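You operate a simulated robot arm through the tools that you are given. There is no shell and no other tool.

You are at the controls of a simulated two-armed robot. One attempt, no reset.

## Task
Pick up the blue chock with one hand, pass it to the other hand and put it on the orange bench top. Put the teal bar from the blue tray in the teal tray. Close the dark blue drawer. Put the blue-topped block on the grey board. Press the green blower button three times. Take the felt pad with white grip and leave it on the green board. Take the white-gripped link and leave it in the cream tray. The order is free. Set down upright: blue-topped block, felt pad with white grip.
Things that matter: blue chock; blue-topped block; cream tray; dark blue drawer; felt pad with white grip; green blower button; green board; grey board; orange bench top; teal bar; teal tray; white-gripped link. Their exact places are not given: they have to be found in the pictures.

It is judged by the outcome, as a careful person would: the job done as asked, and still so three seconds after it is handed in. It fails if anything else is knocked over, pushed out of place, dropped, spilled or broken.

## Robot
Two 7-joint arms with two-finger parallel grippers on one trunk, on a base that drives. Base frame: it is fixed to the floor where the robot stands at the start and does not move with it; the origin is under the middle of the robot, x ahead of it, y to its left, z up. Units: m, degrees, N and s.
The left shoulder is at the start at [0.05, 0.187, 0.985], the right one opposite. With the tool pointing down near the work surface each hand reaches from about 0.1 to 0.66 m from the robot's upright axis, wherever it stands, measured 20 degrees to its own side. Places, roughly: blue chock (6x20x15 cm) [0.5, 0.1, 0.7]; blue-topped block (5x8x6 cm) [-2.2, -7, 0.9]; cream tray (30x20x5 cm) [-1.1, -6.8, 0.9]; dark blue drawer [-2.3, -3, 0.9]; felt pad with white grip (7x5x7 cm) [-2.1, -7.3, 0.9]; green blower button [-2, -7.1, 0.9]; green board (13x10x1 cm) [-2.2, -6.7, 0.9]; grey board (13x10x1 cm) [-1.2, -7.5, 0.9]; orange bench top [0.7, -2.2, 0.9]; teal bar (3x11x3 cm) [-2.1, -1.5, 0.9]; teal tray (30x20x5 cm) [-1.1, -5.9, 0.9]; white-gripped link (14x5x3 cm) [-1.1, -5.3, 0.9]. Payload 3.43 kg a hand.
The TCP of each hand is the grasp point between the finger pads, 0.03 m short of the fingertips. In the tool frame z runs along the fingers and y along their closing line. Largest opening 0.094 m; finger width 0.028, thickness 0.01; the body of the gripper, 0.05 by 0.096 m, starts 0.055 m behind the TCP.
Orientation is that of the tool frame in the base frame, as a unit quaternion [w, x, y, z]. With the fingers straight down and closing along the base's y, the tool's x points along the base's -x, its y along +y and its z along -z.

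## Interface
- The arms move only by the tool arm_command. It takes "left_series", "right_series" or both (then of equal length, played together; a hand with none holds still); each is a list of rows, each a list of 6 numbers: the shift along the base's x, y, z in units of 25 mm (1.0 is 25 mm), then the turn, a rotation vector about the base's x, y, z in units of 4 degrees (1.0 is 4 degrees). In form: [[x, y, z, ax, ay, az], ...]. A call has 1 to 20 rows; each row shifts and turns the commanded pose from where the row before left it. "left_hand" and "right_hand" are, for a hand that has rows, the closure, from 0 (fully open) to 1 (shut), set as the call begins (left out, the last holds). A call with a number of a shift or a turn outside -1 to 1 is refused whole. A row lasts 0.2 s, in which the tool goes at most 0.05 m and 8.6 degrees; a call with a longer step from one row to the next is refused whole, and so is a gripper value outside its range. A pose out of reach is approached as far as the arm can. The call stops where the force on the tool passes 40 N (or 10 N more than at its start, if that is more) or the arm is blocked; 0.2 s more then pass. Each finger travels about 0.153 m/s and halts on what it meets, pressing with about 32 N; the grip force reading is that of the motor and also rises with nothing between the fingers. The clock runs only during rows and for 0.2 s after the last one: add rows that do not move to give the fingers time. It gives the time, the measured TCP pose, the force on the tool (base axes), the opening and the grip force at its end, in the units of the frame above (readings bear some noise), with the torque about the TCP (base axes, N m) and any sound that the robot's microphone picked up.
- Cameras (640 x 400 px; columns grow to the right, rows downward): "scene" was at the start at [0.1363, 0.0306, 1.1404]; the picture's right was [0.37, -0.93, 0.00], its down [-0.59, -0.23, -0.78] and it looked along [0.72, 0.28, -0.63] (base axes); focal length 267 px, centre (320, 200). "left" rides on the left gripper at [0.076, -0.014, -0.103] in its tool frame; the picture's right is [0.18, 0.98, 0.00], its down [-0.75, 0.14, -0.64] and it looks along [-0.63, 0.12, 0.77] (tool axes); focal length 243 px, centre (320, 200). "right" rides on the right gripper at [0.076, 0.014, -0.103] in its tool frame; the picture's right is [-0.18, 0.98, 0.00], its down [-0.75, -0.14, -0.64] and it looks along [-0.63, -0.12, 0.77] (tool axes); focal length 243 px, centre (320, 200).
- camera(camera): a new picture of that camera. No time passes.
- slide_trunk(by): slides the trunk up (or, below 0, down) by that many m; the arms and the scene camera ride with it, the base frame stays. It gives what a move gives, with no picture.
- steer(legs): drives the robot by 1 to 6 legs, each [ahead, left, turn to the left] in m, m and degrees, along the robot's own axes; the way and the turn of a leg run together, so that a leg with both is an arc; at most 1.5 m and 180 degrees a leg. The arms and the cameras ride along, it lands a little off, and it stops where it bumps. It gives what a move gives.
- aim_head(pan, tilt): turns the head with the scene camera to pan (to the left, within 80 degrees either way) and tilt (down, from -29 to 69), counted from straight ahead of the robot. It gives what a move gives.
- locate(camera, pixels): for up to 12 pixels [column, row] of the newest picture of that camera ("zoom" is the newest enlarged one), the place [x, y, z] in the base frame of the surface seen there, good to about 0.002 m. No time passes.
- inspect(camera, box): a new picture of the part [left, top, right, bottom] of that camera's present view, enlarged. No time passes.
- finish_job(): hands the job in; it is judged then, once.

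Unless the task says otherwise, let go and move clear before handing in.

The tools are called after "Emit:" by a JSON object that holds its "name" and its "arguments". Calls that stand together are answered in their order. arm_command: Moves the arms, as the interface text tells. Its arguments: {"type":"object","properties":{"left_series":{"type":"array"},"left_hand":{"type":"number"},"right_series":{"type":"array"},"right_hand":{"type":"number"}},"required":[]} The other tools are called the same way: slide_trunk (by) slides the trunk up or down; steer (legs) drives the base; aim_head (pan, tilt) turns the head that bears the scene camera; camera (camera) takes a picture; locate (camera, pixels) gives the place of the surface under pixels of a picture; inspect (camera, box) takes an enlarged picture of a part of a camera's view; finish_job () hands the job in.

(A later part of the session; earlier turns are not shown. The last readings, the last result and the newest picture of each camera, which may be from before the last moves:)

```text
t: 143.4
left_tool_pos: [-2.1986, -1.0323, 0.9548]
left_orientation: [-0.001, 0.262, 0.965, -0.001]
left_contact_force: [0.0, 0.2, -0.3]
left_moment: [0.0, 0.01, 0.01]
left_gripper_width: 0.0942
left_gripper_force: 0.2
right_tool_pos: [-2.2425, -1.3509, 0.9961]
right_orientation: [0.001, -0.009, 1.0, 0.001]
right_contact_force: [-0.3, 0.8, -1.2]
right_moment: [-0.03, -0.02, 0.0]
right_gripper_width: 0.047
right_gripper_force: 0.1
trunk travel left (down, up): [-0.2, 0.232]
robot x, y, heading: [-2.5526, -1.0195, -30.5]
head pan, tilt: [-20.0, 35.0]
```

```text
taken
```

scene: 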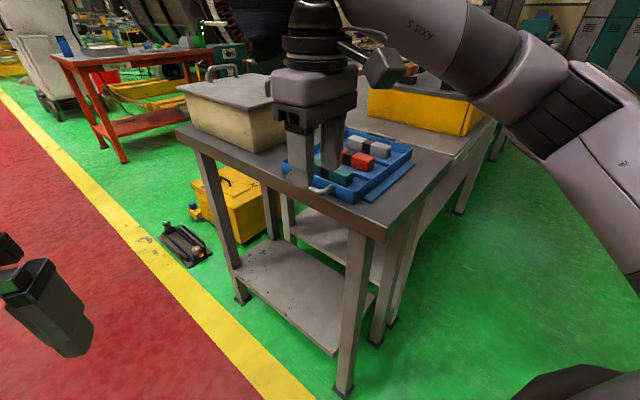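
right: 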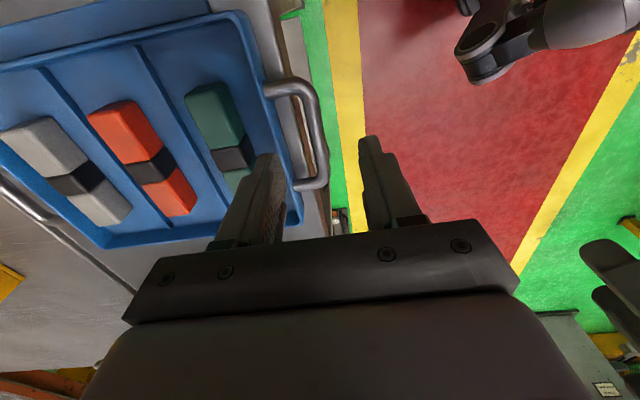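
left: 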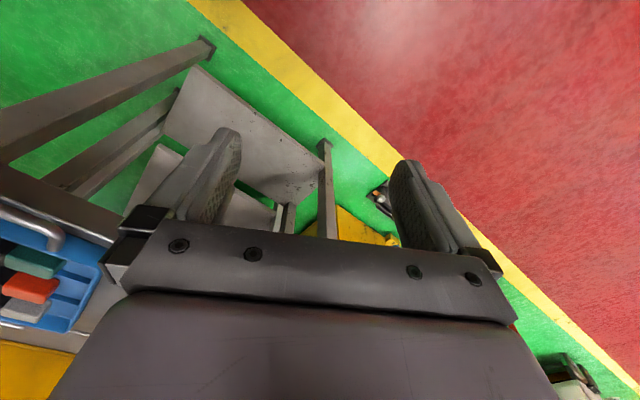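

The bench corner is in front and the hand is free. I'll move the right hand over the teal bar, and check what the dark shape at (585,385) is.

Emit:
{"name": "locate", "arguments": {"camera": "scene", "pixels": [[590, 375], [540, 385], [630, 372], [345, 390]]}}

Emit:
{"name": "arm_command", "arguments": {"right_series": [[0.53, -0.85, 0, 0, 0, 0], [0.53, -0.85, 0, 0, 0, 0], [0.53, -0.85, 0, 0, 0, 0], [0.53, -0.85, 0, 0, 0, 0], [0.53, -0.85, 0, 0, 0, 0], [0.53, -0.85, 0, 0, 0, 0], [0.53, -0.85, 0, 0, 0, 0], [0, 0, 0, 0, 0, 0]]}}

Emit:
{"name": "camera", "arguments": {"camera": "right"}}

```text
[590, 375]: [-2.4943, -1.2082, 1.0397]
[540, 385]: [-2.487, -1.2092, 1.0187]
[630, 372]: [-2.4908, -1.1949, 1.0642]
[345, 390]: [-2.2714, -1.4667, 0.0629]
```

```text
t: 145.2
left_tool_pos: [-2.1973, -1.032, 0.9544]
left_orientation: [-0.002, 0.263, 0.965, -0.001]
left_contact_force: [-0.4, -0.1, 0.8]
left_moment: [-0.01, -0.01, -0.04]
left_gripper_width: 0.094
left_gripper_force: 0.1
right_tool_pos: [-2.1881, -1.4635, 0.9828]
right_orientation: [0.002, -0.008, 1.0, 0.0]
right_contact_force: [0.3, 0.5, 0.3]
right_moment: [0.02, -0.01, -0.02]
right_gripper_width: 0.0468
right_gripper_force: 0.1
right hand out of reach, approached as far as the arm can: row 5, 6, 7
trunk travel left (down, up): [-0.2, 0.232]
robot x, y, heading: [-2.5484, -1.0193, -30.7]
head pan, tilt: [-20.0, 35.0]
```

```text
taken
```

right: 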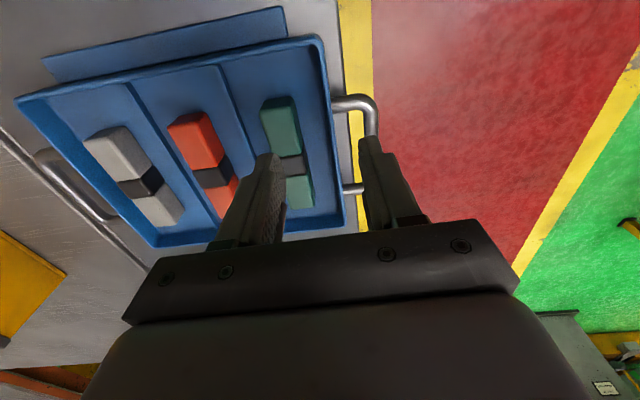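

The arm stopped 5 cm short at this height. Raising the trunk brings the shoulder up so the hand reaches further at working height; I'll slide up 0.1 m and try again.

Emit:
{"name": "slide_trunk", "arguments": {"by": 0.1}}

Emit:
{"name": "arm_command", "arguments": {"right_series": [[0, 0, -1, 0, 0, 0], [0, 0, -1, 0, 0, 0], [0, 0, -1, 0, 0, 0], [0.38, -0.36, -0.5, 0, 0, 0], [0.38, -0.36, 0, 0, 0, 0], [0.38, -0.36, 0, 0, 0, 0], [0.38, -0.36, 0, 0, 0, 0], [0, 0, 0, 0, 0, 0]]}}

```text
t: 146.6
left_tool_pos: [-2.1984, -1.0327, 1.0533]
left_orientation: [-0.002, 0.264, 0.965, 0.0]
left_contact_force: [1.0, 0.2, -0.8]
left_moment: [-0.05, 0.01, -0.03]
left_gripper_width: 0.0941
left_gripper_force: 0.0
right_tool_pos: [-2.1891, -1.4641, 1.0831]
right_orientation: [0.002, -0.008, 1.0, 0.0]
right_contact_force: [0.5, -0.5, -0.1]
right_moment: [-0.01, -0.02, 0.0]
right_gripper_width: 0.047
right_gripper_force: 0.0
trunk travel left (down, up): [-0.3, 0.132]
robot x, y, heading: [-2.5506, -1.0177, -30.6]
head pan, tilt: [-20.0, 35.0]
```

```text
t: 148.3
left_tool_pos: [-2.1986, -1.032, 1.0543]
left_orientation: [-0.001, 0.263, 0.965, -0.001]
left_contact_force: [-0.2, -0.2, -0.2]
left_moment: [-0.01, 0.0, 0.0]
left_gripper_width: 0.0939
left_gripper_force: 0.0
right_tool_pos: [-2.1807, -1.4716, 0.9951]
right_orientation: [0.002, -0.008, 1.0, 0.0]
right_contact_force: [-0.2, -0.2, -0.5]
right_moment: [0.01, 0.0, -0.03]
right_gripper_width: 0.047
right_gripper_force: 0.1
right hand out of reach, approached as far as the arm can: row 5, 6, 7
trunk travel left (down, up): [-0.3, 0.132]
robot x, y, heading: [-2.552, -1.0158, -30.5]
head pan, tilt: [-20.0, 35.0]
```

Only 1 cm gained, so I'll nudge the base about 7 cm toward the tray (still ~0.41 m from the bench corner) and retry.

Emit:
{"name": "steer", "arguments": {"legs": [[0.065, -0.025, 0]]}}

Emit:
{"name": "camera", "arguments": {"camera": "right"}}

```text
t: 149.4
left_tool_pos: [-2.156, -1.0865, 1.0543]
left_orientation: [-0.002, 0.263, 0.965, 0.0]
left_contact_force: [0.5, -0.4, 0.2]
left_moment: [-0.01, 0.02, 0.02]
left_gripper_width: 0.0939
left_gripper_force: 0.2
right_tool_pos: [-2.1384, -1.5259, 0.9954]
right_orientation: [0.002, -0.009, 1.0, 0.001]
right_contact_force: [-0.4, -0.2, 0.8]
right_moment: [0.0, 0.02, 0.0]
right_gripper_width: 0.0472
right_gripper_force: 0.0
trunk travel left (down, up): [-0.3, 0.132]
robot x, y, heading: [-2.5048, -1.074, -30.7]
head pan, tilt: [-20.0, 35.0]
```

```text
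taken
```

right: 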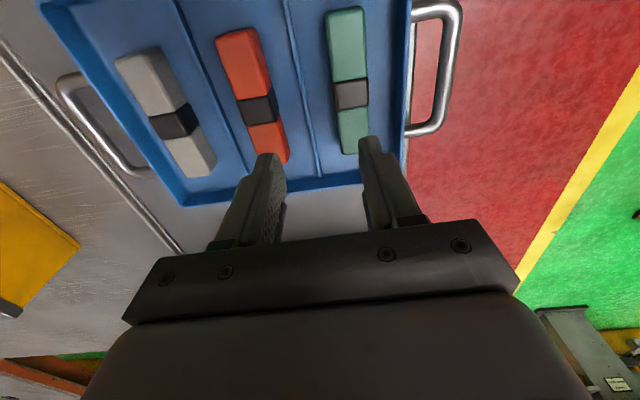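

The hand is now past the bar by 2.6 cm in y (bar centre at right-camera pixel (350,95), expected (320,113)). I'll correct by (−0.012, +0.026) and lower to z ≈ 0.93 first.

Emit:
{"name": "arm_command", "arguments": {"right_series": [[-0.23, 0.53, 0, 0, 0, 0], [-0.23, 0.53, 0, 0, 0, 0], [0, 0, -0.9, 0, 0, 0], [0, 0, -0.9, 0, 0, 0], [0, 0, -0.7, 0, 0, 0], [0, 0, 0, 0, 0, 0]]}}

Emit:
{"name": "camera", "arguments": {"camera": "right"}}

Emit:
{"name": "inspect", "arguments": {"camera": "scene", "box": [240, 80, 440, 220]}}

```text
t: 150.8
left_tool_pos: [-2.156, -1.0865, 1.0543]
left_orientation: [-0.002, 0.264, 0.965, 0.0]
left_contact_force: [0.5, -0.1, 0.1]
left_moment: [-0.01, -0.04, -0.02]
left_gripper_width: 0.0939
left_gripper_force: 0.0
right_tool_pos: [-2.15, -1.4982, 0.9335]
right_orientation: [0.002, -0.009, 1.0, 0.0]
right_contact_force: [0.5, -0.1, -0.1]
right_moment: [-0.02, 0.01, 0.01]
right_gripper_width: 0.0471
right_gripper_force: 0.1
trunk travel left (down, up): [-0.3, 0.132]
robot x, y, heading: [-2.5084, -1.0692, -30.4]
head pan, tilt: [-20.0, 35.0]
```

```text
taken
```

right: 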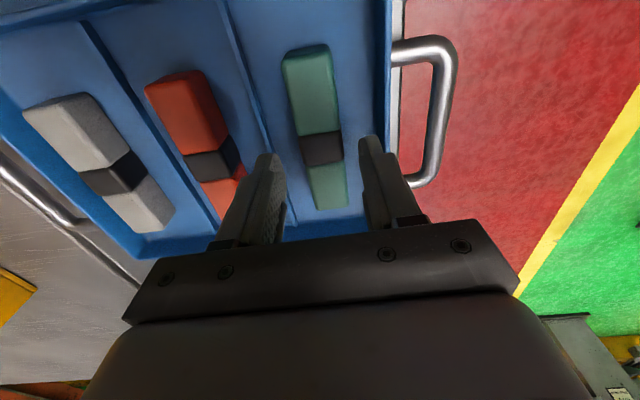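

```text
2.86 times, centred on (340, 150) of scene
```

zoom: 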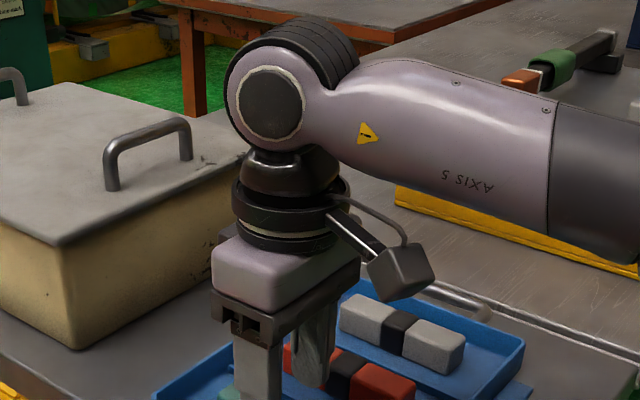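

The teal bar sits centred between the fingers. I'll lower 31 mm to z 0.902 and close.

Emit:
{"name": "arm_command", "arguments": {"right_series": [[0, 0, -0.6, 0, 0, 0], [0, 0, -0.64, 0, 0, 0], [0, 0, 0, 0, 0, 0]]}}

Emit:
{"name": "arm_command", "arguments": {"right_series": [[0, 0, 0, 0, 0, 0], [0, 0, 0, 0, 0, 0], [0, 0, 0, 0, 0, 0]], "right_hand": 1}}

Emit:
{"name": "camera", "arguments": {"camera": "right"}}

```text
t: 151.6
left_tool_pos: [-2.1548, -1.0858, 1.054]
left_orientation: [-0.001, 0.264, 0.965, 0.0]
left_contact_force: [0.0, 1.1, 0.3]
left_moment: [0.0, 0.01, 0.02]
left_gripper_width: 0.0939
left_gripper_force: 0.0
right_tool_pos: [-2.1496, -1.4981, 0.903]
right_orientation: [0.003, -0.008, 1.0, 0.0]
right_contact_force: [-0.6, 0.3, 0.5]
right_moment: [0.02, -0.02, 0.0]
right_gripper_width: 0.0469
right_gripper_force: 0.1
trunk travel left (down, up): [-0.3, 0.132]
robot x, y, heading: [-2.5061, -1.0675, -30.8]
head pan, tilt: [-20.0, 35.0]
```

```text
t: 152.4
left_tool_pos: [-2.1559, -1.086, 1.0531]
left_orientation: [-0.001, 0.263, 0.965, -0.001]
left_contact_force: [-0.3, -0.4, 0.7]
left_moment: [-0.01, 0.03, -0.01]
left_gripper_width: 0.094
left_gripper_force: 0.0
right_tool_pos: [-2.1499, -1.5002, 0.9024]
right_orientation: [0.001, -0.009, 1.0, 0.0]
right_contact_force: [0.1, 0.6, -0.4]
right_moment: [-0.01, -0.04, -0.01]
right_gripper_width: 0.0275
right_gripper_force: 31.5
trunk travel left (down, up): [-0.3, 0.132]
robot x, y, heading: [-2.5082, -1.0735, -30.5]
head pan, tilt: [-20.0, 35.0]
```

```text
taken
```

right: 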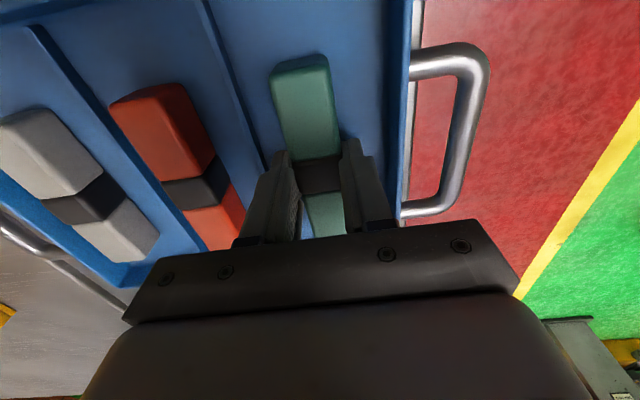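

Gripped at 0.0275 m with 31.5 N. I'll lift straight up.

Emit:
{"name": "arm_command", "arguments": {"right_series": [[0, 0, 0.4, 0, 0, 0], [0, 0, 0.7, 0, 0, 0], [0, 0, 0.9, 0, 0, 0], [0, 0, 0.9, 0, 0, 0], [0, 0, 0.8, 0, 0, 0], [0, 0, 0.4, 0, 0, 0], [0, 0, 0, 0, 0, 0]]}}

Emit:
{"name": "camera", "arguments": {"camera": "right"}}

Emit:
{"name": "camera", "arguments": {"camera": "scene"}}

```text
t: 154.0
left_tool_pos: [-2.1562, -1.0849, 1.0534]
left_orientation: [-0.002, 0.264, 0.965, -0.001]
left_contact_force: [0.0, -0.5, 0.4]
left_moment: [0.0, 0.02, 0.03]
left_gripper_width: 0.094
left_gripper_force: 0.1
right_tool_pos: [-2.1507, -1.4997, 1.0018]
right_orientation: [0.001, -0.009, 1.0, 0.0]
right_contact_force: [0.7, 0.1, -0.7]
right_moment: [0.0, -0.01, 0.02]
right_gripper_width: 0.0274
right_gripper_force: 32.0
trunk travel left (down, up): [-0.3, 0.132]
robot x, y, heading: [-2.5084, -1.0711, -30.7]
head pan, tilt: [-20.0, 35.0]
```

```text
taken
```

right: 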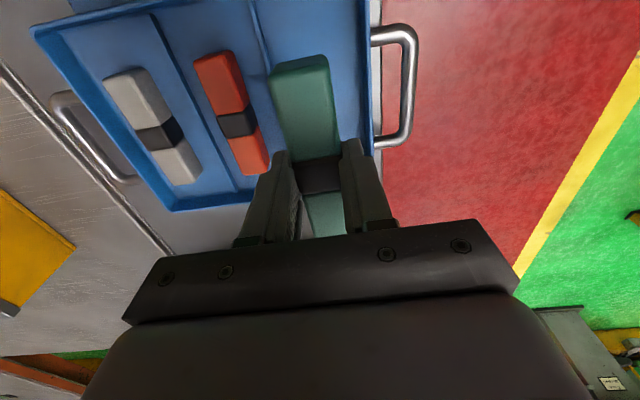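

```text
taken
```

scene: 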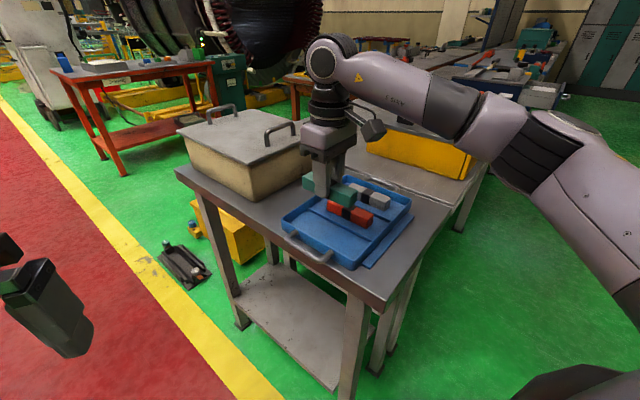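

The teal bar is held clear. I'll back the robot away from the bench, then look south along the west side of the benches.

Emit:
{"name": "steer", "arguments": {"legs": [[-0.35, 0, 0]]}}

Emit:
{"name": "arm_command", "arguments": {"right_series": [[-0.9, 0.3, 0, 0, 0, -1], [-0.9, 0.3, 0, 0, 0, -1], [-0.9, 0.3, 0, 0, 0, -1], [-0.9, 0.3, 0, 0, 0, -1], [-0.9, 0.3, 0, 0, 0, -1], [-0.5, 0.2, 0, 0, 0, -1], [0, 0, 0, 0, 0, -1], [0, 0, 0, 0, 0, 0]]}}

Emit:
{"name": "aim_head", "arguments": {"pan": -60, "tilt": 20}}

Emit:
{"name": "camera", "arguments": {"camera": "scene"}}

Emit:
{"name": "aim_head", "arguments": {"pan": -20, "tilt": 15}}

Emit:
{"name": "camera", "arguments": {"camera": "scene"}}

```text
t: 156.3
left_tool_pos: [-2.4634, -0.9042, 1.054]
left_orientation: [-0.001, 0.264, 0.964, 0.0]
left_contact_force: [0.4, -0.5, 0.0]
left_moment: [-0.01, -0.01, 0.0]
left_gripper_width: 0.0939
left_gripper_force: 0.1
right_tool_pos: [-2.4576, -1.3189, 1.0033]
right_orientation: [0.003, -0.006, 1.0, 0.001]
right_contact_force: [-0.3, -0.7, -1.7]
right_moment: [0.0, -0.05, -0.02]
right_gripper_width: 0.0273
right_gripper_force: 32.2
trunk travel left (down, up): [-0.3, 0.132]
robot x, y, heading: [-2.8156, -0.8846, -30.9]
head pan, tilt: [-20.0, 35.0]
```

```text
t: 158.1
left_tool_pos: [-2.4628, -0.9055, 1.0541]
left_orientation: [-0.001, 0.264, 0.964, -0.002]
left_contact_force: [-0.5, -0.8, 0.2]
left_moment: [0.0, -0.03, 0.01]
left_gripper_width: 0.094
left_gripper_force: 0.1
right_tool_pos: [-2.582, -1.2773, 1.0035]
right_orientation: [0.002, 0.236, 0.972, 0.0]
right_contact_force: [-0.2, -0.2, -1.6]
right_moment: [0.0, 0.02, 0.01]
right_gripper_width: 0.0274
right_gripper_force: 32.4
trunk travel left (down, up): [-0.3, 0.132]
robot x, y, heading: [-2.8162, -0.8872, -30.8]
head pan, tilt: [-20.0, 35.0]
```

```text
t: 159.1
left_tool_pos: [-2.462, -0.906, 1.0532]
left_orientation: [-0.002, 0.266, 0.964, 0.0]
left_contact_force: [-0.1, 0.0, -0.3]
left_moment: [-0.03, -0.01, 0.04]
left_gripper_width: 0.0942
left_gripper_force: 0.1
right_tool_pos: [-2.5828, -1.2766, 1.0028]
right_orientation: [0.002, 0.235, 0.972, 0.0]
right_contact_force: [-0.3, 0.9, -1.7]
right_moment: [0.01, -0.02, -0.03]
right_gripper_width: 0.0274
right_gripper_force: 32.6
trunk travel left (down, up): [-0.3, 0.132]
robot x, y, heading: [-2.8149, -0.8846, -30.9]
head pan, tilt: [-60.0, 20.0]
```

```text
taken
```

scene: 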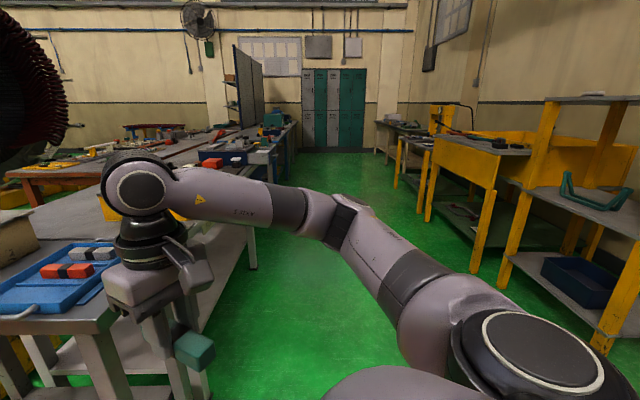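

```text
t: 160.2
left_tool_pos: [-2.4632, -0.906, 1.0547]
left_orientation: [-0.001, 0.266, 0.964, -0.001]
left_contact_force: [-0.2, 0.4, -1.3]
left_moment: [-0.02, -0.02, 0.0]
left_gripper_width: 0.094
left_gripper_force: 0.1
right_tool_pos: [-2.5836, -1.2772, 1.0022]
right_orientation: [0.002, 0.236, 0.972, -0.001]
right_contact_force: [0.4, -0.1, -2.8]
right_moment: [-0.01, -0.03, 0.02]
right_gripper_width: 0.0275
right_gripper_force: 31.9
trunk travel left (down, up): [-0.3, 0.132]
robot x, y, heading: [-2.8169, -0.8863, -30.9]
head pan, tilt: [-20.0, 15.0]
```

```text
taken
```

scene: 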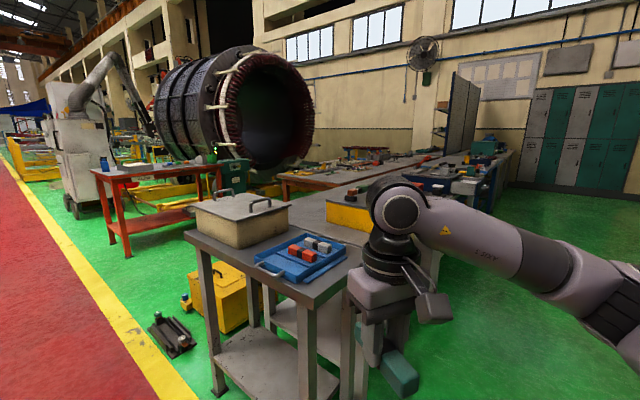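

There is a green corridor between the benches and the yellow tables to the west. I'll measure its width before driving down it.

Emit:
{"name": "aim_head", "arguments": {"pan": -60, "tilt": 20}}

Emit:
{"name": "camera", "arguments": {"camera": "scene"}}

Emit:
{"name": "locate", "arguments": {"camera": "scene", "pixels": [[505, 290], [470, 272], [430, 222], [398, 190], [600, 350], [250, 265], [340, 150], [220, 165], [262, 155], [275, 118], [300, 140], [380, 150]]}}

Emit:
{"name": "inspect", "arguments": {"camera": "scene", "box": [130, 90, 310, 200]}}

```text
t: 161.3
left_tool_pos: [-2.4623, -0.9049, 1.0541]
left_orientation: [-0.002, 0.265, 0.964, -0.001]
left_contact_force: [-0.9, -1.0, 0.0]
left_moment: [-0.01, 0.02, -0.02]
left_gripper_width: 0.0939
left_gripper_force: 0.1
right_tool_pos: [-2.5841, -1.2766, 1.0029]
right_orientation: [0.002, 0.235, 0.972, 0.0]
right_contact_force: [0.4, -0.1, -2.0]
right_moment: [-0.02, -0.01, 0.0]
right_gripper_width: 0.0271
right_gripper_force: 31.6
trunk travel left (down, up): [-0.3, 0.132]
robot x, y, heading: [-2.8111, -0.8874, -30.7]
head pan, tilt: [-60.0, 20.0]
```

```text
taken
```

scene: 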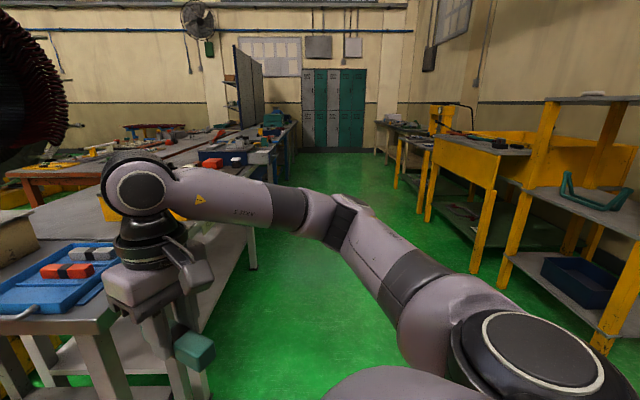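

```text
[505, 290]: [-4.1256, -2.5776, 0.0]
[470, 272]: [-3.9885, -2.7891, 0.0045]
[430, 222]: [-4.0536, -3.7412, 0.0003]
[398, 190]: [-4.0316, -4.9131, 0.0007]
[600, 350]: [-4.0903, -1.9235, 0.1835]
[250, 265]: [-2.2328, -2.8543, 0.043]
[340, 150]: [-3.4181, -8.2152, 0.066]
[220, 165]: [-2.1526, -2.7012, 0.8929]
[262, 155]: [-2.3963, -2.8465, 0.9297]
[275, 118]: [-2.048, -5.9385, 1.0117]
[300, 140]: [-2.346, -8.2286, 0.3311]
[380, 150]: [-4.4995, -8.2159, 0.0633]
```

```text
3.56 times, centred on (220, 145) of scene
```

zoom: 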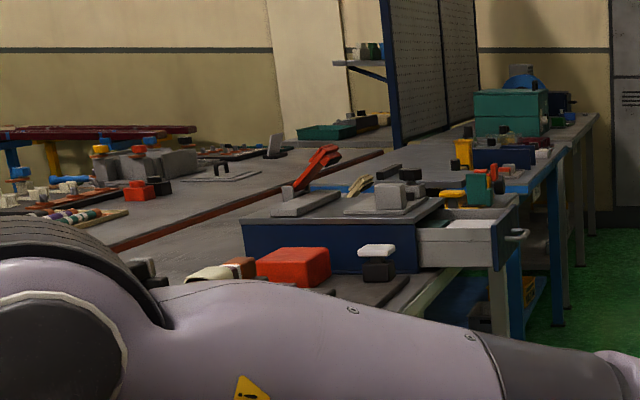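

The corridor spans x −2.3 to −4.0, and the open drawer (dark blue unit, grey drawer pulled toward −x) is near (−2.4, −2.9). I'll turn to face +x and slide down the corridor to it.

Emit:
{"name": "steer", "arguments": {"legs": [[0, 0, 30.7], [-0.2, -1.0, 0], [0, -1.0, 0]]}}

Emit:
{"name": "aim_head", "arguments": {"pan": 0, "tilt": 30}}

Emit:
{"name": "camera", "arguments": {"camera": "scene"}}

```text
t: 180.8
left_tool_pos: [-2.6988, -2.7531, 1.0537]
left_orientation: [-0.003, 0.001, 1.0, 0.0]
left_contact_force: [0.6, -0.4, -0.4]
left_moment: [0.01, -0.02, -0.02]
left_gripper_width: 0.0941
left_gripper_force: 0.1
right_tool_pos: [-2.6135, -3.1346, 1.0025]
right_orientation: [0.002, -0.03, 1.0, 0.0]
right_contact_force: [-0.9, 0.6, -3.0]
right_moment: [0.03, -0.01, -0.01]
right_gripper_width: 0.0276
right_gripper_force: 31.7
trunk travel left (down, up): [-0.3, 0.132]
robot x, y, heading: [-3.009, -2.917, -0.4]
head pan, tilt: [-60.0, 20.0]
```

```text
t: 182.1
left_tool_pos: [-2.6981, -2.7533, 1.0543]
left_orientation: [-0.001, 0.001, 1.0, -0.001]
left_contact_force: [-0.4, -0.5, 0.2]
left_moment: [0.0, 0.02, 0.02]
left_gripper_width: 0.094
left_gripper_force: 0.1
right_tool_pos: [-2.6135, -3.1342, 1.0032]
right_orientation: [0.002, -0.03, 1.0, 0.0]
right_contact_force: [-0.3, 0.0, -1.9]
right_moment: [0.0, -0.05, -0.01]
right_gripper_width: 0.0276
right_gripper_force: 32.2
trunk travel left (down, up): [-0.3, 0.132]
robot x, y, heading: [-3.0083, -2.9163, -0.5]
head pan, tilt: [0.0, 30.0]
```

```text
taken
```

scene: 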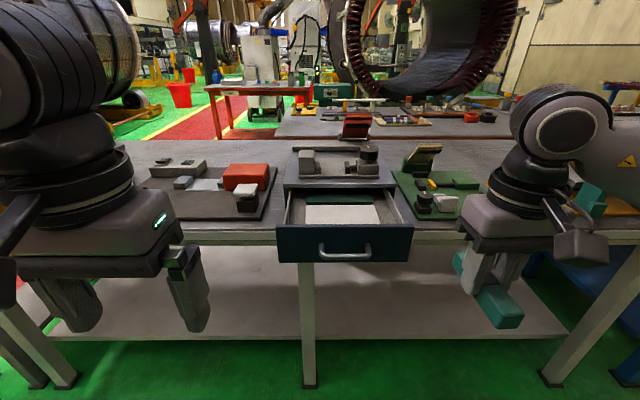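

The open dark-blue drawer front is at pixel (345,242) with a handle at (345,255). I'll measure its face, the unit behind, and the neighbours.

Emit:
{"name": "inspect", "arguments": {"camera": "scene", "box": [250, 130, 490, 280]}}

Emit:
{"name": "locate", "arguments": {"camera": "scene", "pixels": [[285, 232], [410, 230], [345, 230], [345, 258], [300, 250], [395, 248], [292, 190], [392, 190], [345, 200], [345, 176], [420, 205], [270, 215]]}}

```text
2.67 times, centred on (370, 205) of scene
```

zoom: 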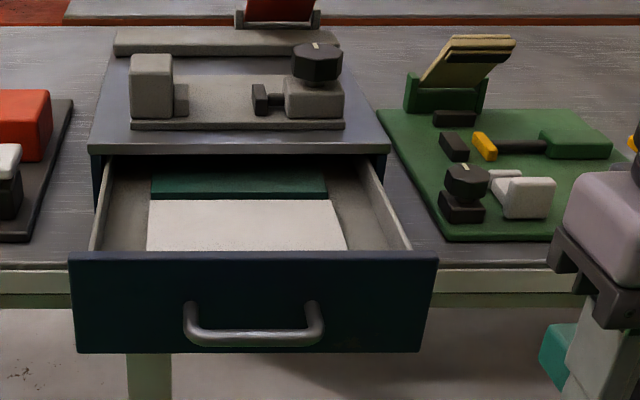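

```text
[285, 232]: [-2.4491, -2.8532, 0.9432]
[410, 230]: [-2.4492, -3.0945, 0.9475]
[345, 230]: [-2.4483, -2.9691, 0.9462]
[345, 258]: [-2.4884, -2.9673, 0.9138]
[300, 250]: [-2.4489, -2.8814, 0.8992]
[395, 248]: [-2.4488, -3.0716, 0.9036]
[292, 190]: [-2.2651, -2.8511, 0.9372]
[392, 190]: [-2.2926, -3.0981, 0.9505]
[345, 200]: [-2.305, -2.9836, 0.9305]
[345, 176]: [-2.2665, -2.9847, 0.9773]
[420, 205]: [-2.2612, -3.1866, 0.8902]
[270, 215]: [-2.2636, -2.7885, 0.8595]
```

The drawer face is at x −2.449 (y −2.845 to −3.105, z 0.87–0.948), the unit front near x −2.30. I'll tuck the right hand with the bar up and back, close the left fingers, and drive 0.2 m ahead.

Emit:
{"name": "arm_command", "arguments": {"right_series": [[-0.9, -0.4, 0.5, 0, 0, 0], [-0.9, -0.4, 0.5, 0, 0, 0], [-0.9, -0.4, 0.5, 0, 0, 0], [-0.9, -0.4, 0.5, 0, 0, 0], [-0.9, -0.4, 0.5, 0, 0, 0], [-0.9, -0.4, 0.5, 0, 0, 0]], "left_series": [[0, 0, 0, 0, 0, 0], [0, 0, 0, 0, 0, 0], [0, 0, 0, 0, 0, 0], [0, 0, 0, 0, 0, 0], [0, 0, 0, 0, 0, 0], [0, 0, 0, 0, 0, 0]], "left_hand": 1}}

Emit:
{"name": "steer", "arguments": {"legs": [[0.2, 0, 0]]}}

Emit:
{"name": "camera", "arguments": {"camera": "scene"}}

```text
t: 183.5
left_tool_pos: [-2.6992, -2.7531, 1.0541]
left_orientation: [-0.001, 0.001, 1.0, -0.001]
left_contact_force: [-0.4, 0.7, 0.1]
left_moment: [0.02, -0.01, -0.02]
left_gripper_width: 0.0
left_gripper_force: 32.1
right_tool_pos: [-2.7494, -3.1941, 1.0775]
right_orientation: [0.001, -0.029, 1.0, 0.0]
right_contact_force: [-0.6, -0.4, -1.2]
right_moment: [0.0, 0.0, 0.0]
right_gripper_width: 0.0272
right_gripper_force: 32.1
trunk travel left (down, up): [-0.3, 0.132]
robot x, y, heading: [-3.0109, -2.9166, 0.0]
head pan, tilt: [0.0, 30.0]
```

```text
t: 185.1
left_tool_pos: [-2.4974, -2.7554, 1.0542]
left_orientation: [-0.002, 0.003, 1.0, -0.001]
left_contact_force: [-0.2, 0.1, -0.1]
left_moment: [0.01, 0.0, -0.01]
left_gripper_width: 0.0003
left_gripper_force: 32.0
right_tool_pos: [-2.5484, -3.195, 1.0781]
right_orientation: [0.001, -0.028, 1.0, 0.0]
right_contact_force: [-0.4, 0.0, -2.6]
right_moment: [-0.04, 0.03, -0.01]
right_gripper_width: 0.0273
right_gripper_force: 31.9
trunk travel left (down, up): [-0.3, 0.132]
robot x, y, heading: [-2.807, -2.9181, -0.4]
head pan, tilt: [0.0, 30.0]
```

```text
taken
```

scene: 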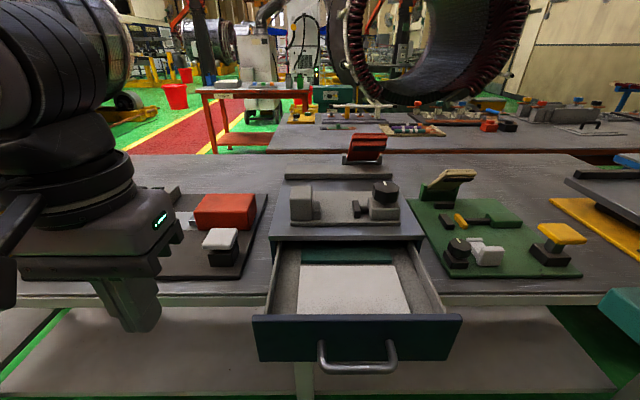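

The left hand is clear above. I'll move it in front of the drawer's middle, then lower it so the fingertips are above the handle but below the face top.

Emit:
{"name": "arm_command", "arguments": {"left_series": [[-0.2, -0.9, 0, 0, 0, 0], [-0.2, -0.97, 0, 0, 0, 0], [-0.2, -0.97, 0, 0, 0, 0], [-0.2, -0.97, 0, 0, 0, 0], [-0.2, -0.97, 0, 0, 0, 0], [-0.2, -0.97, 0, 0, 0, 0], [-0.2, -0.97, 0, 0, 0, 0], [0, -0.97, 0, 0, 0, 0], [0, -0.97, 0, 0, 0, 0], [0, 0, -0.96, 0, 0, 0], [0, 0, -0.96, 0, 0, 0], [0, 0, -0.96, 0, 0, 0], [0, 0, -0.96, 0, 0, 0], [0, 0, 0, 0, 0, 0]]}}

Emit:
{"name": "camera", "arguments": {"camera": "scene"}}

```text
t: 188.1
left_tool_pos: [-2.5321, -2.9708, 0.9583]
left_orientation: [-0.001, 0.002, 1.0, -0.001]
left_contact_force: [-0.4, -0.1, -0.9]
left_moment: [0.02, -0.02, 0.0]
left_gripper_width: 0.0
left_gripper_force: 32.2
right_tool_pos: [-2.5493, -3.1944, 1.0769]
right_orientation: [0.001, -0.027, 1.0, 0.0]
right_contact_force: [0.7, 0.0, -1.8]
right_moment: [-0.01, -0.01, -0.03]
right_gripper_width: 0.0277
right_gripper_force: 31.6
trunk travel left (down, up): [-0.3, 0.132]
robot x, y, heading: [-2.8091, -2.9162, -0.4]
head pan, tilt: [0.0, 30.0]
```

```text
taken
```

scene: 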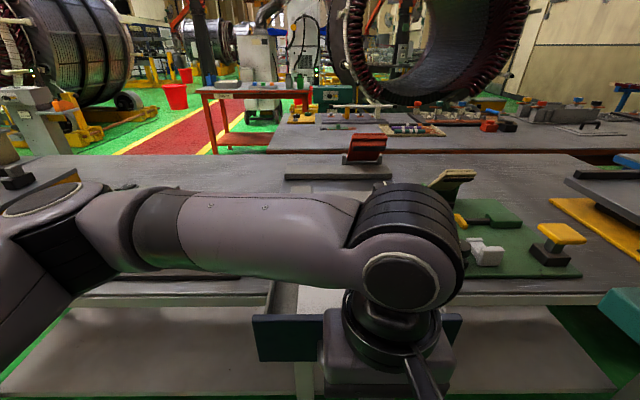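

The hand is in place; I'll check that the forearm (pixel (240,250)) stays above the bench items, then push.

Emit:
{"name": "locate", "arguments": {"camera": "scene", "pixels": [[240, 262], [150, 260], [330, 265], [390, 370], [290, 330], [290, 345]]}}

Emit:
{"name": "camera", "arguments": {"camera": "left"}}

```text
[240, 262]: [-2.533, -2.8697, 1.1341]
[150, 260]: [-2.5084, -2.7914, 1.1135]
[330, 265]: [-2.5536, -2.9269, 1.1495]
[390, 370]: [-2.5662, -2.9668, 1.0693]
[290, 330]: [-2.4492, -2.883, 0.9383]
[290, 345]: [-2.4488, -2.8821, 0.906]
```

```text
taken
```

left: 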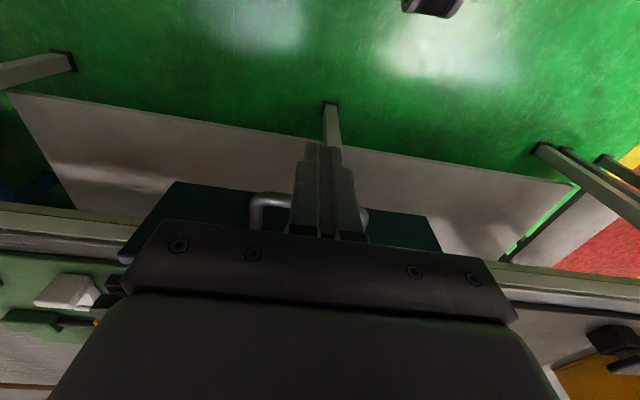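

Clearances are fine. I'll push gently toward +x, closing the drawer most of the way.

Emit:
{"name": "arm_command", "arguments": {"left_series": [[0.6, 0, 0, 0, 0, 0], [0.6, 0, 0, 0, 0, 0], [0.6, 0, 0, 0, 0, 0], [0.6, 0, 0, 0, 0, 0], [0.4, 0, 0, 0, 0, 0], [0.4, 0, 0, 0, 0, 0], [0.4, 0, 0, 0, 0, 0], [0.4, 0, 0, 0, 0, 0], [0.4, 0, 0, 0, 0, 0], [0.4, 0, 0, 0, 0, 0], [0.4, 0, 0, 0, 0, 0], [0.4, 0, 0, 0, 0, 0], [0.4, 0, 0, 0, 0, 0], [0.4, 0, 0, 0, 0, 0], [0.4, 0, 0, 0, 0, 0], [0.4, 0, 0, 0, 0, 0], [0, 0, 0, 0, 0, 0]]}}

Emit:
{"name": "camera", "arguments": {"camera": "scene"}}

```text
t: 191.7
left_tool_pos: [-2.3529, -2.97, 0.9587]
left_orientation: [-0.001, 0.001, 1.0, -0.001]
left_contact_force: [-0.7, -0.2, 0.7]
left_moment: [0.02, -0.02, 0.0]
left_gripper_width: 0.0
left_gripper_force: 31.7
right_tool_pos: [-2.5491, -3.1958, 1.0777]
right_orientation: [0.002, -0.027, 1.0, 0.001]
right_contact_force: [-0.2, 0.2, -1.6]
right_moment: [0.01, -0.02, -0.01]
right_gripper_width: 0.0274
right_gripper_force: 31.8
trunk travel left (down, up): [-0.3, 0.132]
robot x, y, heading: [-2.8103, -2.9174, -0.4]
head pan, tilt: [0.0, 30.0]
```

```text
taken
```

scene: 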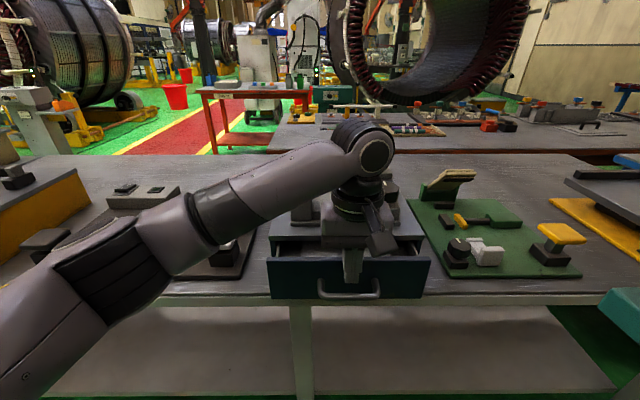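

The drawer slides in easily. I'll continue in small steps until it meets its stop.

Emit:
{"name": "arm_command", "arguments": {"left_series": [[0.3, 0, 0, 0, 0, 0], [0.3, 0, 0, 0, 0, 0], [0.3, 0, 0, 0, 0, 0], [0.3, 0, 0, 0, 0, 0], [0.2, 0, 0, 0, 0, 0], [0.2, 0, 0, 0, 0, 0]]}}

Emit:
{"name": "inspect", "arguments": {"camera": "scene", "box": [230, 160, 470, 310]}}

```text
t: 193.1
left_tool_pos: [-2.3188, -2.9695, 0.9585]
left_orientation: [-0.005, 0.005, 1.0, 0.002]
left_contact_force: [-30.3, 6.9, -5.8]
left_moment: [0.01, 0.18, 0.12]
left_gripper_width: 0.0
left_gripper_force: 32.2
right_tool_pos: [-2.5526, -3.1942, 1.0783]
right_orientation: [0.002, -0.028, 1.0, -0.001]
right_contact_force: [-0.1, -0.1, -1.8]
right_moment: [-0.01, -0.01, -0.01]
right_gripper_width: 0.0269
right_gripper_force: 32.4
trunk travel left (down, up): [-0.3, 0.132]
robot x, y, heading: [-2.8118, -2.9175, -0.5]
head pan, tilt: [0.0, 30.0]
```

```text
2.67 times, centred on (350, 235) of scene
```

zoom: 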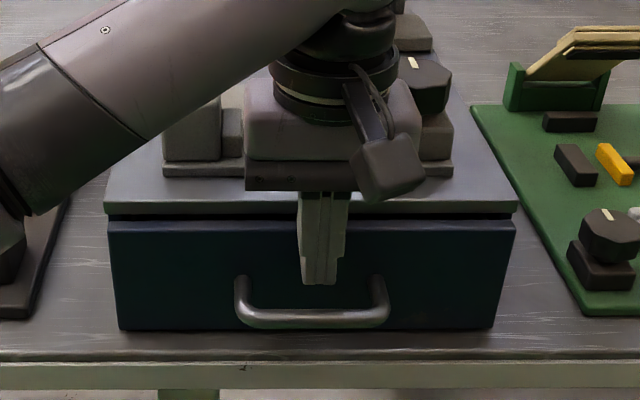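

The force reading (−30 N acting at finger height) says the drawer is against its stop. I'll back off, raise the hand and measure the drawer face against the unit's front edge.

Emit:
{"name": "arm_command", "arguments": {"left_series": [[-0.5, 0, 0, 0, 0, 0], [-1, 0, 0, 0, 0, 0], [-1, 0, 0, 0, 0, 0], [-1, 0, 0, 0, 0, 0], [-1, 0, 0.5, 0, 0, 0], [0, 0.5, 1, 0, 0, 0], [0, 0.8, 1, 0, 0, 0], [0, 0.8, 1, 0, 0, 0], [0, 1, 0, 0, 0, 0], [0, 1, 0, 0, 0, 0], [0, 1, 0, 0, 0, 0], [0, 1, 0, 0, 0, 0], [0, 1, 0, 0, 0, 0], [0, 0, 0, 0, 0, 0]], "left_hand": 0}}

Emit:
{"name": "inspect", "arguments": {"camera": "scene", "box": [230, 160, 470, 310]}}

Emit:
{"name": "locate", "arguments": {"camera": "zoom", "pixels": [[200, 208], [420, 208], [200, 260], [430, 260], [312, 240], [150, 190], [312, 215], [312, 222]]}}

```text
t: 196.1
left_tool_pos: [-2.4257, -2.7927, 1.0458]
left_orientation: [-0.001, 0.002, 1.0, -0.001]
left_contact_force: [-0.4, -0.2, 0.5]
left_moment: [-0.04, 0.01, -0.02]
left_gripper_width: 0.094
left_gripper_force: 0.1
right_tool_pos: [-2.549, -3.1952, 1.0781]
right_orientation: [0.002, -0.029, 1.0, 0.0]
right_contact_force: [-0.8, 0.5, -1.5]
right_moment: [0.01, -0.01, -0.01]
right_gripper_width: 0.0274
right_gripper_force: 32.1
trunk travel left (down, up): [-0.3, 0.132]
robot x, y, heading: [-2.8102, -2.9198, -0.5]
head pan, tilt: [0.0, 30.0]
```

```text
2.67 times, centred on (350, 235) of scene
```

zoom: 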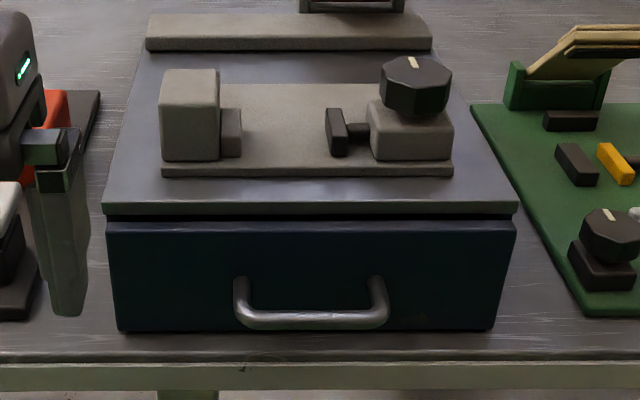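

```text
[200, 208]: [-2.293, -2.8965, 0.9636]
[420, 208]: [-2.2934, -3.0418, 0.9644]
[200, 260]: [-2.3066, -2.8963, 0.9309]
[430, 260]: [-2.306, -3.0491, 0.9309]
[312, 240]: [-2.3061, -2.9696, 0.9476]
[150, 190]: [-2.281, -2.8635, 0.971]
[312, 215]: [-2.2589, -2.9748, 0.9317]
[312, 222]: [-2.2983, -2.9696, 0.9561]
```

The drawer face now sits 13 mm in front of the unit's body as an overlay panel, against its stop, and has not sprung back: closed. Next I'll back off and slide south along the clear corridor toward y ≈ −5.7.

Emit:
{"name": "steer", "arguments": {"legs": [[-0.25, 0, 0], [0, -1.4, 0], [0, -1.4, 0]]}}

Emit:
{"name": "aim_head", "arguments": {"pan": -40, "tilt": 20}}

Emit:
{"name": "camera", "arguments": {"camera": "scene"}}

```text
t: 221.8
left_tool_pos: [-2.7261, -5.5775, 1.0453]
left_orientation: [-0.002, 0.018, 1.0, -0.001]
left_contact_force: [-0.9, 0.7, -0.7]
left_moment: [-0.03, -0.01, -0.01]
left_gripper_width: 0.0941
left_gripper_force: 0.1
right_tool_pos: [-2.8624, -5.9736, 1.0784]
right_orientation: [0.002, -0.013, 1.0, 0.0]
right_contact_force: [0.0, 0.4, -2.2]
right_moment: [-0.03, 0.01, 0.0]
right_gripper_width: 0.0276
right_gripper_force: 31.8
trunk travel left (down, up): [-0.3, 0.132]
robot x, y, heading: [-3.1111, -5.6883, -2.0]
head pan, tilt: [0.0, 30.0]
```

```text
t: 222.9
left_tool_pos: [-2.7259, -5.5769, 1.0453]
left_orientation: [-0.001, 0.018, 1.0, -0.001]
left_contact_force: [0.6, -0.3, 0.0]
left_moment: [-0.02, -0.03, 0.0]
left_gripper_width: 0.094
left_gripper_force: 0.0
right_tool_pos: [-2.8625, -5.9747, 1.0783]
right_orientation: [0.002, -0.012, 1.0, 0.0]
right_contact_force: [-0.3, -0.4, -1.6]
right_moment: [-0.02, 0.03, 0.0]
right_gripper_width: 0.0272
right_gripper_force: 32.4
trunk travel left (down, up): [-0.3, 0.132]
robot x, y, heading: [-3.1158, -5.6873, -2.2]
head pan, tilt: [-40.0, 20.0]
```

```text
taken
```

scene: 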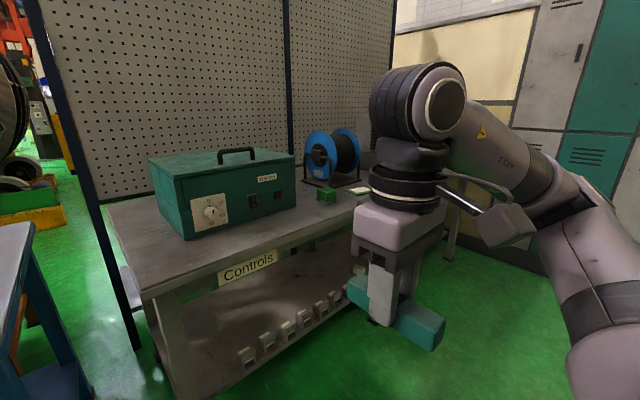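

The "Controls" bench with a pegboard behind it is ahead, holding the green box and a blue-topped machine. I'll slide further south to face it.

Emit:
{"name": "steer", "arguments": {"legs": [[0, 0, 2.2], [0, -1.3, 0]]}}

Emit:
{"name": "aim_head", "arguments": {"pan": 0, "tilt": 25}}

Emit:
{"name": "camera", "arguments": {"camera": "scene"}}

```text
t: 234.6
left_tool_pos: [-2.7102, -6.8093, 1.0461]
left_orientation: [-0.001, -0.02, 1.0, -0.001]
left_contact_force: [0.8, 0.0, -0.2]
left_moment: [0.01, 0.0, 0.02]
left_gripper_width: 0.094
left_gripper_force: 0.0
right_tool_pos: [-2.8164, -7.2167, 1.078]
right_orientation: [0.001, -0.05, 0.999, 0.0]
right_contact_force: [-1.2, -0.4, -2.6]
right_moment: [-0.02, -0.01, -0.02]
right_gripper_width: 0.0275
right_gripper_force: 32.0
trunk travel left (down, up): [-0.3, 0.132]
robot x, y, heading: [-3.0897, -6.9515, 2.2]
head pan, tilt: [-40.0, 20.0]
```

```text
t: 235.7
left_tool_pos: [-2.7113, -6.8087, 1.0471]
left_orientation: [-0.002, -0.02, 1.0, -0.001]
left_contact_force: [0.5, 0.1, 0.5]
left_moment: [-0.01, -0.01, 0.01]
left_gripper_width: 0.094
left_gripper_force: 0.0
right_tool_pos: [-2.8162, -7.2159, 1.0773]
right_orientation: [0.002, -0.051, 0.999, 0.001]
right_contact_force: [0.2, -0.3, -1.7]
right_moment: [-0.02, 0.01, 0.0]
right_gripper_width: 0.0274
right_gripper_force: 31.7
trunk travel left (down, up): [-0.3, 0.132]
robot x, y, heading: [-3.0893, -6.9482, 2.3]
head pan, tilt: [0.0, 25.0]
```

```text
taken
```

scene: 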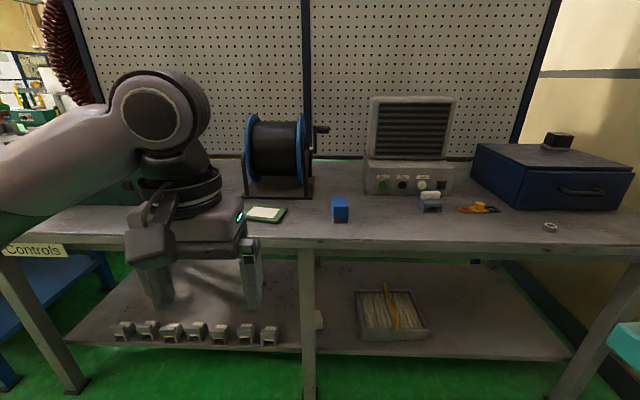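

I can see the green board (266,213), blue-topped block (340,208), blower panel with the green button (382,184), and the white-gripped pad (430,202). I'll zoom and measure.

Emit:
{"name": "inspect", "arguments": {"camera": "scene", "box": [230, 160, 390, 260]}}

Emit:
{"name": "locate", "arguments": {"camera": "zoom", "pixels": [[70, 210], [210, 190], [150, 215], [200, 235], [60, 230], [410, 155], [460, 155], [435, 190], [410, 235], [465, 240], [435, 160], [450, 150]]}}

Emit:
{"name": "inspect", "arguments": {"camera": "scene", "box": [350, 140, 510, 240]}}

Emit:
{"name": "locate", "arguments": {"camera": "scene", "pixels": [[382, 185], [402, 185], [422, 185], [410, 192], [430, 195], [430, 210], [390, 160], [300, 245], [600, 240], [430, 130], [450, 210], [550, 226]]}}

```text
4.00 times, centred on (310, 210) of scene
```

zoom: 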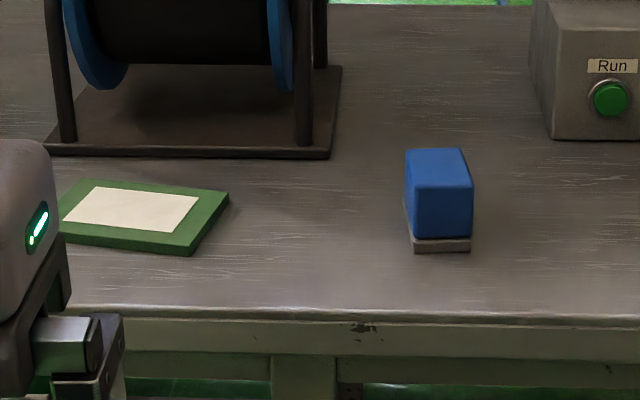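

```text
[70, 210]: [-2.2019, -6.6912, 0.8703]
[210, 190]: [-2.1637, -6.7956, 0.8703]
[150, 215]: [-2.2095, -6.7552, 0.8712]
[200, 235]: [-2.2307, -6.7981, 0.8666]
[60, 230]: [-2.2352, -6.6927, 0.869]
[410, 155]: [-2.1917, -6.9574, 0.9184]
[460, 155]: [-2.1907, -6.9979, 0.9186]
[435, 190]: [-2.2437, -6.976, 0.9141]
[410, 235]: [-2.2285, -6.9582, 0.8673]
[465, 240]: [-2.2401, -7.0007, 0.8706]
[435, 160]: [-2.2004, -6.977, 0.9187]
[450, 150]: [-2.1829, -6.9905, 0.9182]
```

```text
4.00 times, centred on (430, 190) of scene
```

zoom: 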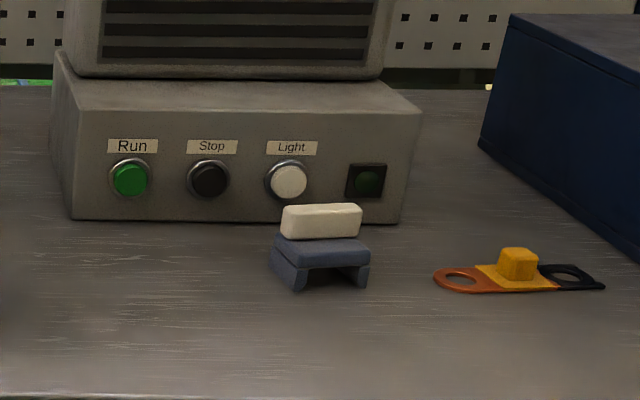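

```text
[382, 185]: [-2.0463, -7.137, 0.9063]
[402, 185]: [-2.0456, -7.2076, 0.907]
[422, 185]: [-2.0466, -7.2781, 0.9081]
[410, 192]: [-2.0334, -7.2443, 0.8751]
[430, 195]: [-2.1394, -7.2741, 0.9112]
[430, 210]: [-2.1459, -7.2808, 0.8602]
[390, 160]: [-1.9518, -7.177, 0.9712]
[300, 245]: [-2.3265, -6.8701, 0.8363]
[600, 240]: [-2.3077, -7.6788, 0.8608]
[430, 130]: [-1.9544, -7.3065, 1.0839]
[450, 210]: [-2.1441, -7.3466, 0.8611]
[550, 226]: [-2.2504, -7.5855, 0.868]
```

Bench top is z 0.860 with its front edge at x −2.325; the green Run button is at (−2.046, −7.137, 0.906). I'll drive closer, to about 0.43 m from the edge, and look again.

Emit:
{"name": "steer", "arguments": {"legs": [[0, 0, -2.3], [0.33, -0.22, 0]]}}

Emit:
{"name": "camera", "arguments": {"camera": "scene"}}

```text
t: 238.6
left_tool_pos: [-2.3767, -7.0505, 1.0454]
left_orientation: [-0.002, 0.002, 1.0, 0.0]
left_contact_force: [0.0, 0.3, 0.5]
left_moment: [0.0, 0.0, -0.02]
left_gripper_width: 0.094
left_gripper_force: 0.1
right_tool_pos: [-2.5005, -7.453, 1.0779]
right_orientation: [0.002, -0.027, 1.0, 0.001]
right_contact_force: [0.3, -1.2, -2.3]
right_moment: [0.02, -0.04, 0.0]
right_gripper_width: 0.0273
right_gripper_force: 32.1
trunk travel left (down, up): [-0.3, 0.132]
robot x, y, heading: [-2.7572, -7.1746, -0.3]
head pan, tilt: [0.0, 25.0]
```

```text
taken
```

scene: 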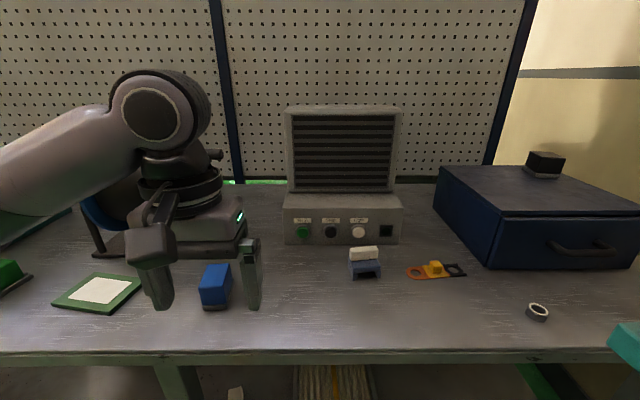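

Emit:
{"name": "inspect", "arguments": {"camera": "scene", "box": [280, 190, 400, 290]}}

Emit:
{"name": "locate", "arguments": {"camera": "zoom", "pixels": [[120, 215], [120, 195], [105, 225], [140, 215], [60, 250], [365, 310], [455, 300], [400, 295], [410, 345], [365, 365], [475, 360], [430, 330]]}}

```text
4.00 times, centred on (340, 240) of scene
```

zoom: 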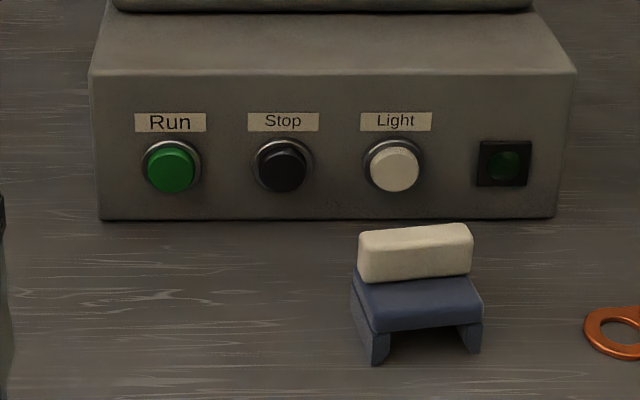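

```text
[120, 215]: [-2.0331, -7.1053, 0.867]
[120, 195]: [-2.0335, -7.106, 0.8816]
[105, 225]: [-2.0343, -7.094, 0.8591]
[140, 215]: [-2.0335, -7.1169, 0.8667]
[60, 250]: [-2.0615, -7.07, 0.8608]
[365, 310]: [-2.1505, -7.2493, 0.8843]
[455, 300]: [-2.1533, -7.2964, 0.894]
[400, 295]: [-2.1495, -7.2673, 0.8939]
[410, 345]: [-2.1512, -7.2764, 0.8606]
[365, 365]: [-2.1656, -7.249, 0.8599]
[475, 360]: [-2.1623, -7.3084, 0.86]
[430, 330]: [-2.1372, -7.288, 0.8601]
```

The green button clearly protrudes past its ring. I'll measure the button face, ring and the pad's white grip.

Emit:
{"name": "locate", "arguments": {"camera": "zoom", "pixels": [[172, 172], [160, 172], [184, 172], [172, 185], [172, 158], [148, 165], [365, 240], [468, 232], [415, 235], [415, 265], [365, 275], [468, 262]]}}

Emit:
{"name": "locate", "arguments": {"camera": "scene", "pixels": [[205, 270], [225, 265], [215, 285], [205, 307], [85, 280], [140, 285], [100, 312], [55, 305], [130, 278], [95, 275]]}}

```text
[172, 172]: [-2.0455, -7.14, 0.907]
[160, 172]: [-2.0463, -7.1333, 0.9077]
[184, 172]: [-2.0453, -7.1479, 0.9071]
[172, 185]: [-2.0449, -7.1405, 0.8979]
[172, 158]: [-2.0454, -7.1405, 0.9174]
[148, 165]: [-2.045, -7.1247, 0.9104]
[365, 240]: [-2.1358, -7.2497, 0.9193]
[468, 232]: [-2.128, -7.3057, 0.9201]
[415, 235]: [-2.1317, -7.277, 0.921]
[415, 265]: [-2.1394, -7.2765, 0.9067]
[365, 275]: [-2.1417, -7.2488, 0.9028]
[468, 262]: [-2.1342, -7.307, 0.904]
```

```text
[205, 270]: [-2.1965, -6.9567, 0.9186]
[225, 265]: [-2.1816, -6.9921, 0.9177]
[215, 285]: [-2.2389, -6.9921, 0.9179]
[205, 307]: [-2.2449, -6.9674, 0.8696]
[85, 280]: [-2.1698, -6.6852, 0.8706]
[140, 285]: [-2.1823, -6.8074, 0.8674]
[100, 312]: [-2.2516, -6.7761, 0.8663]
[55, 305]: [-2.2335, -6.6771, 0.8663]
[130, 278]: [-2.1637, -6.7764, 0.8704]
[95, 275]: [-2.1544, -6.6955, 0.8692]
```

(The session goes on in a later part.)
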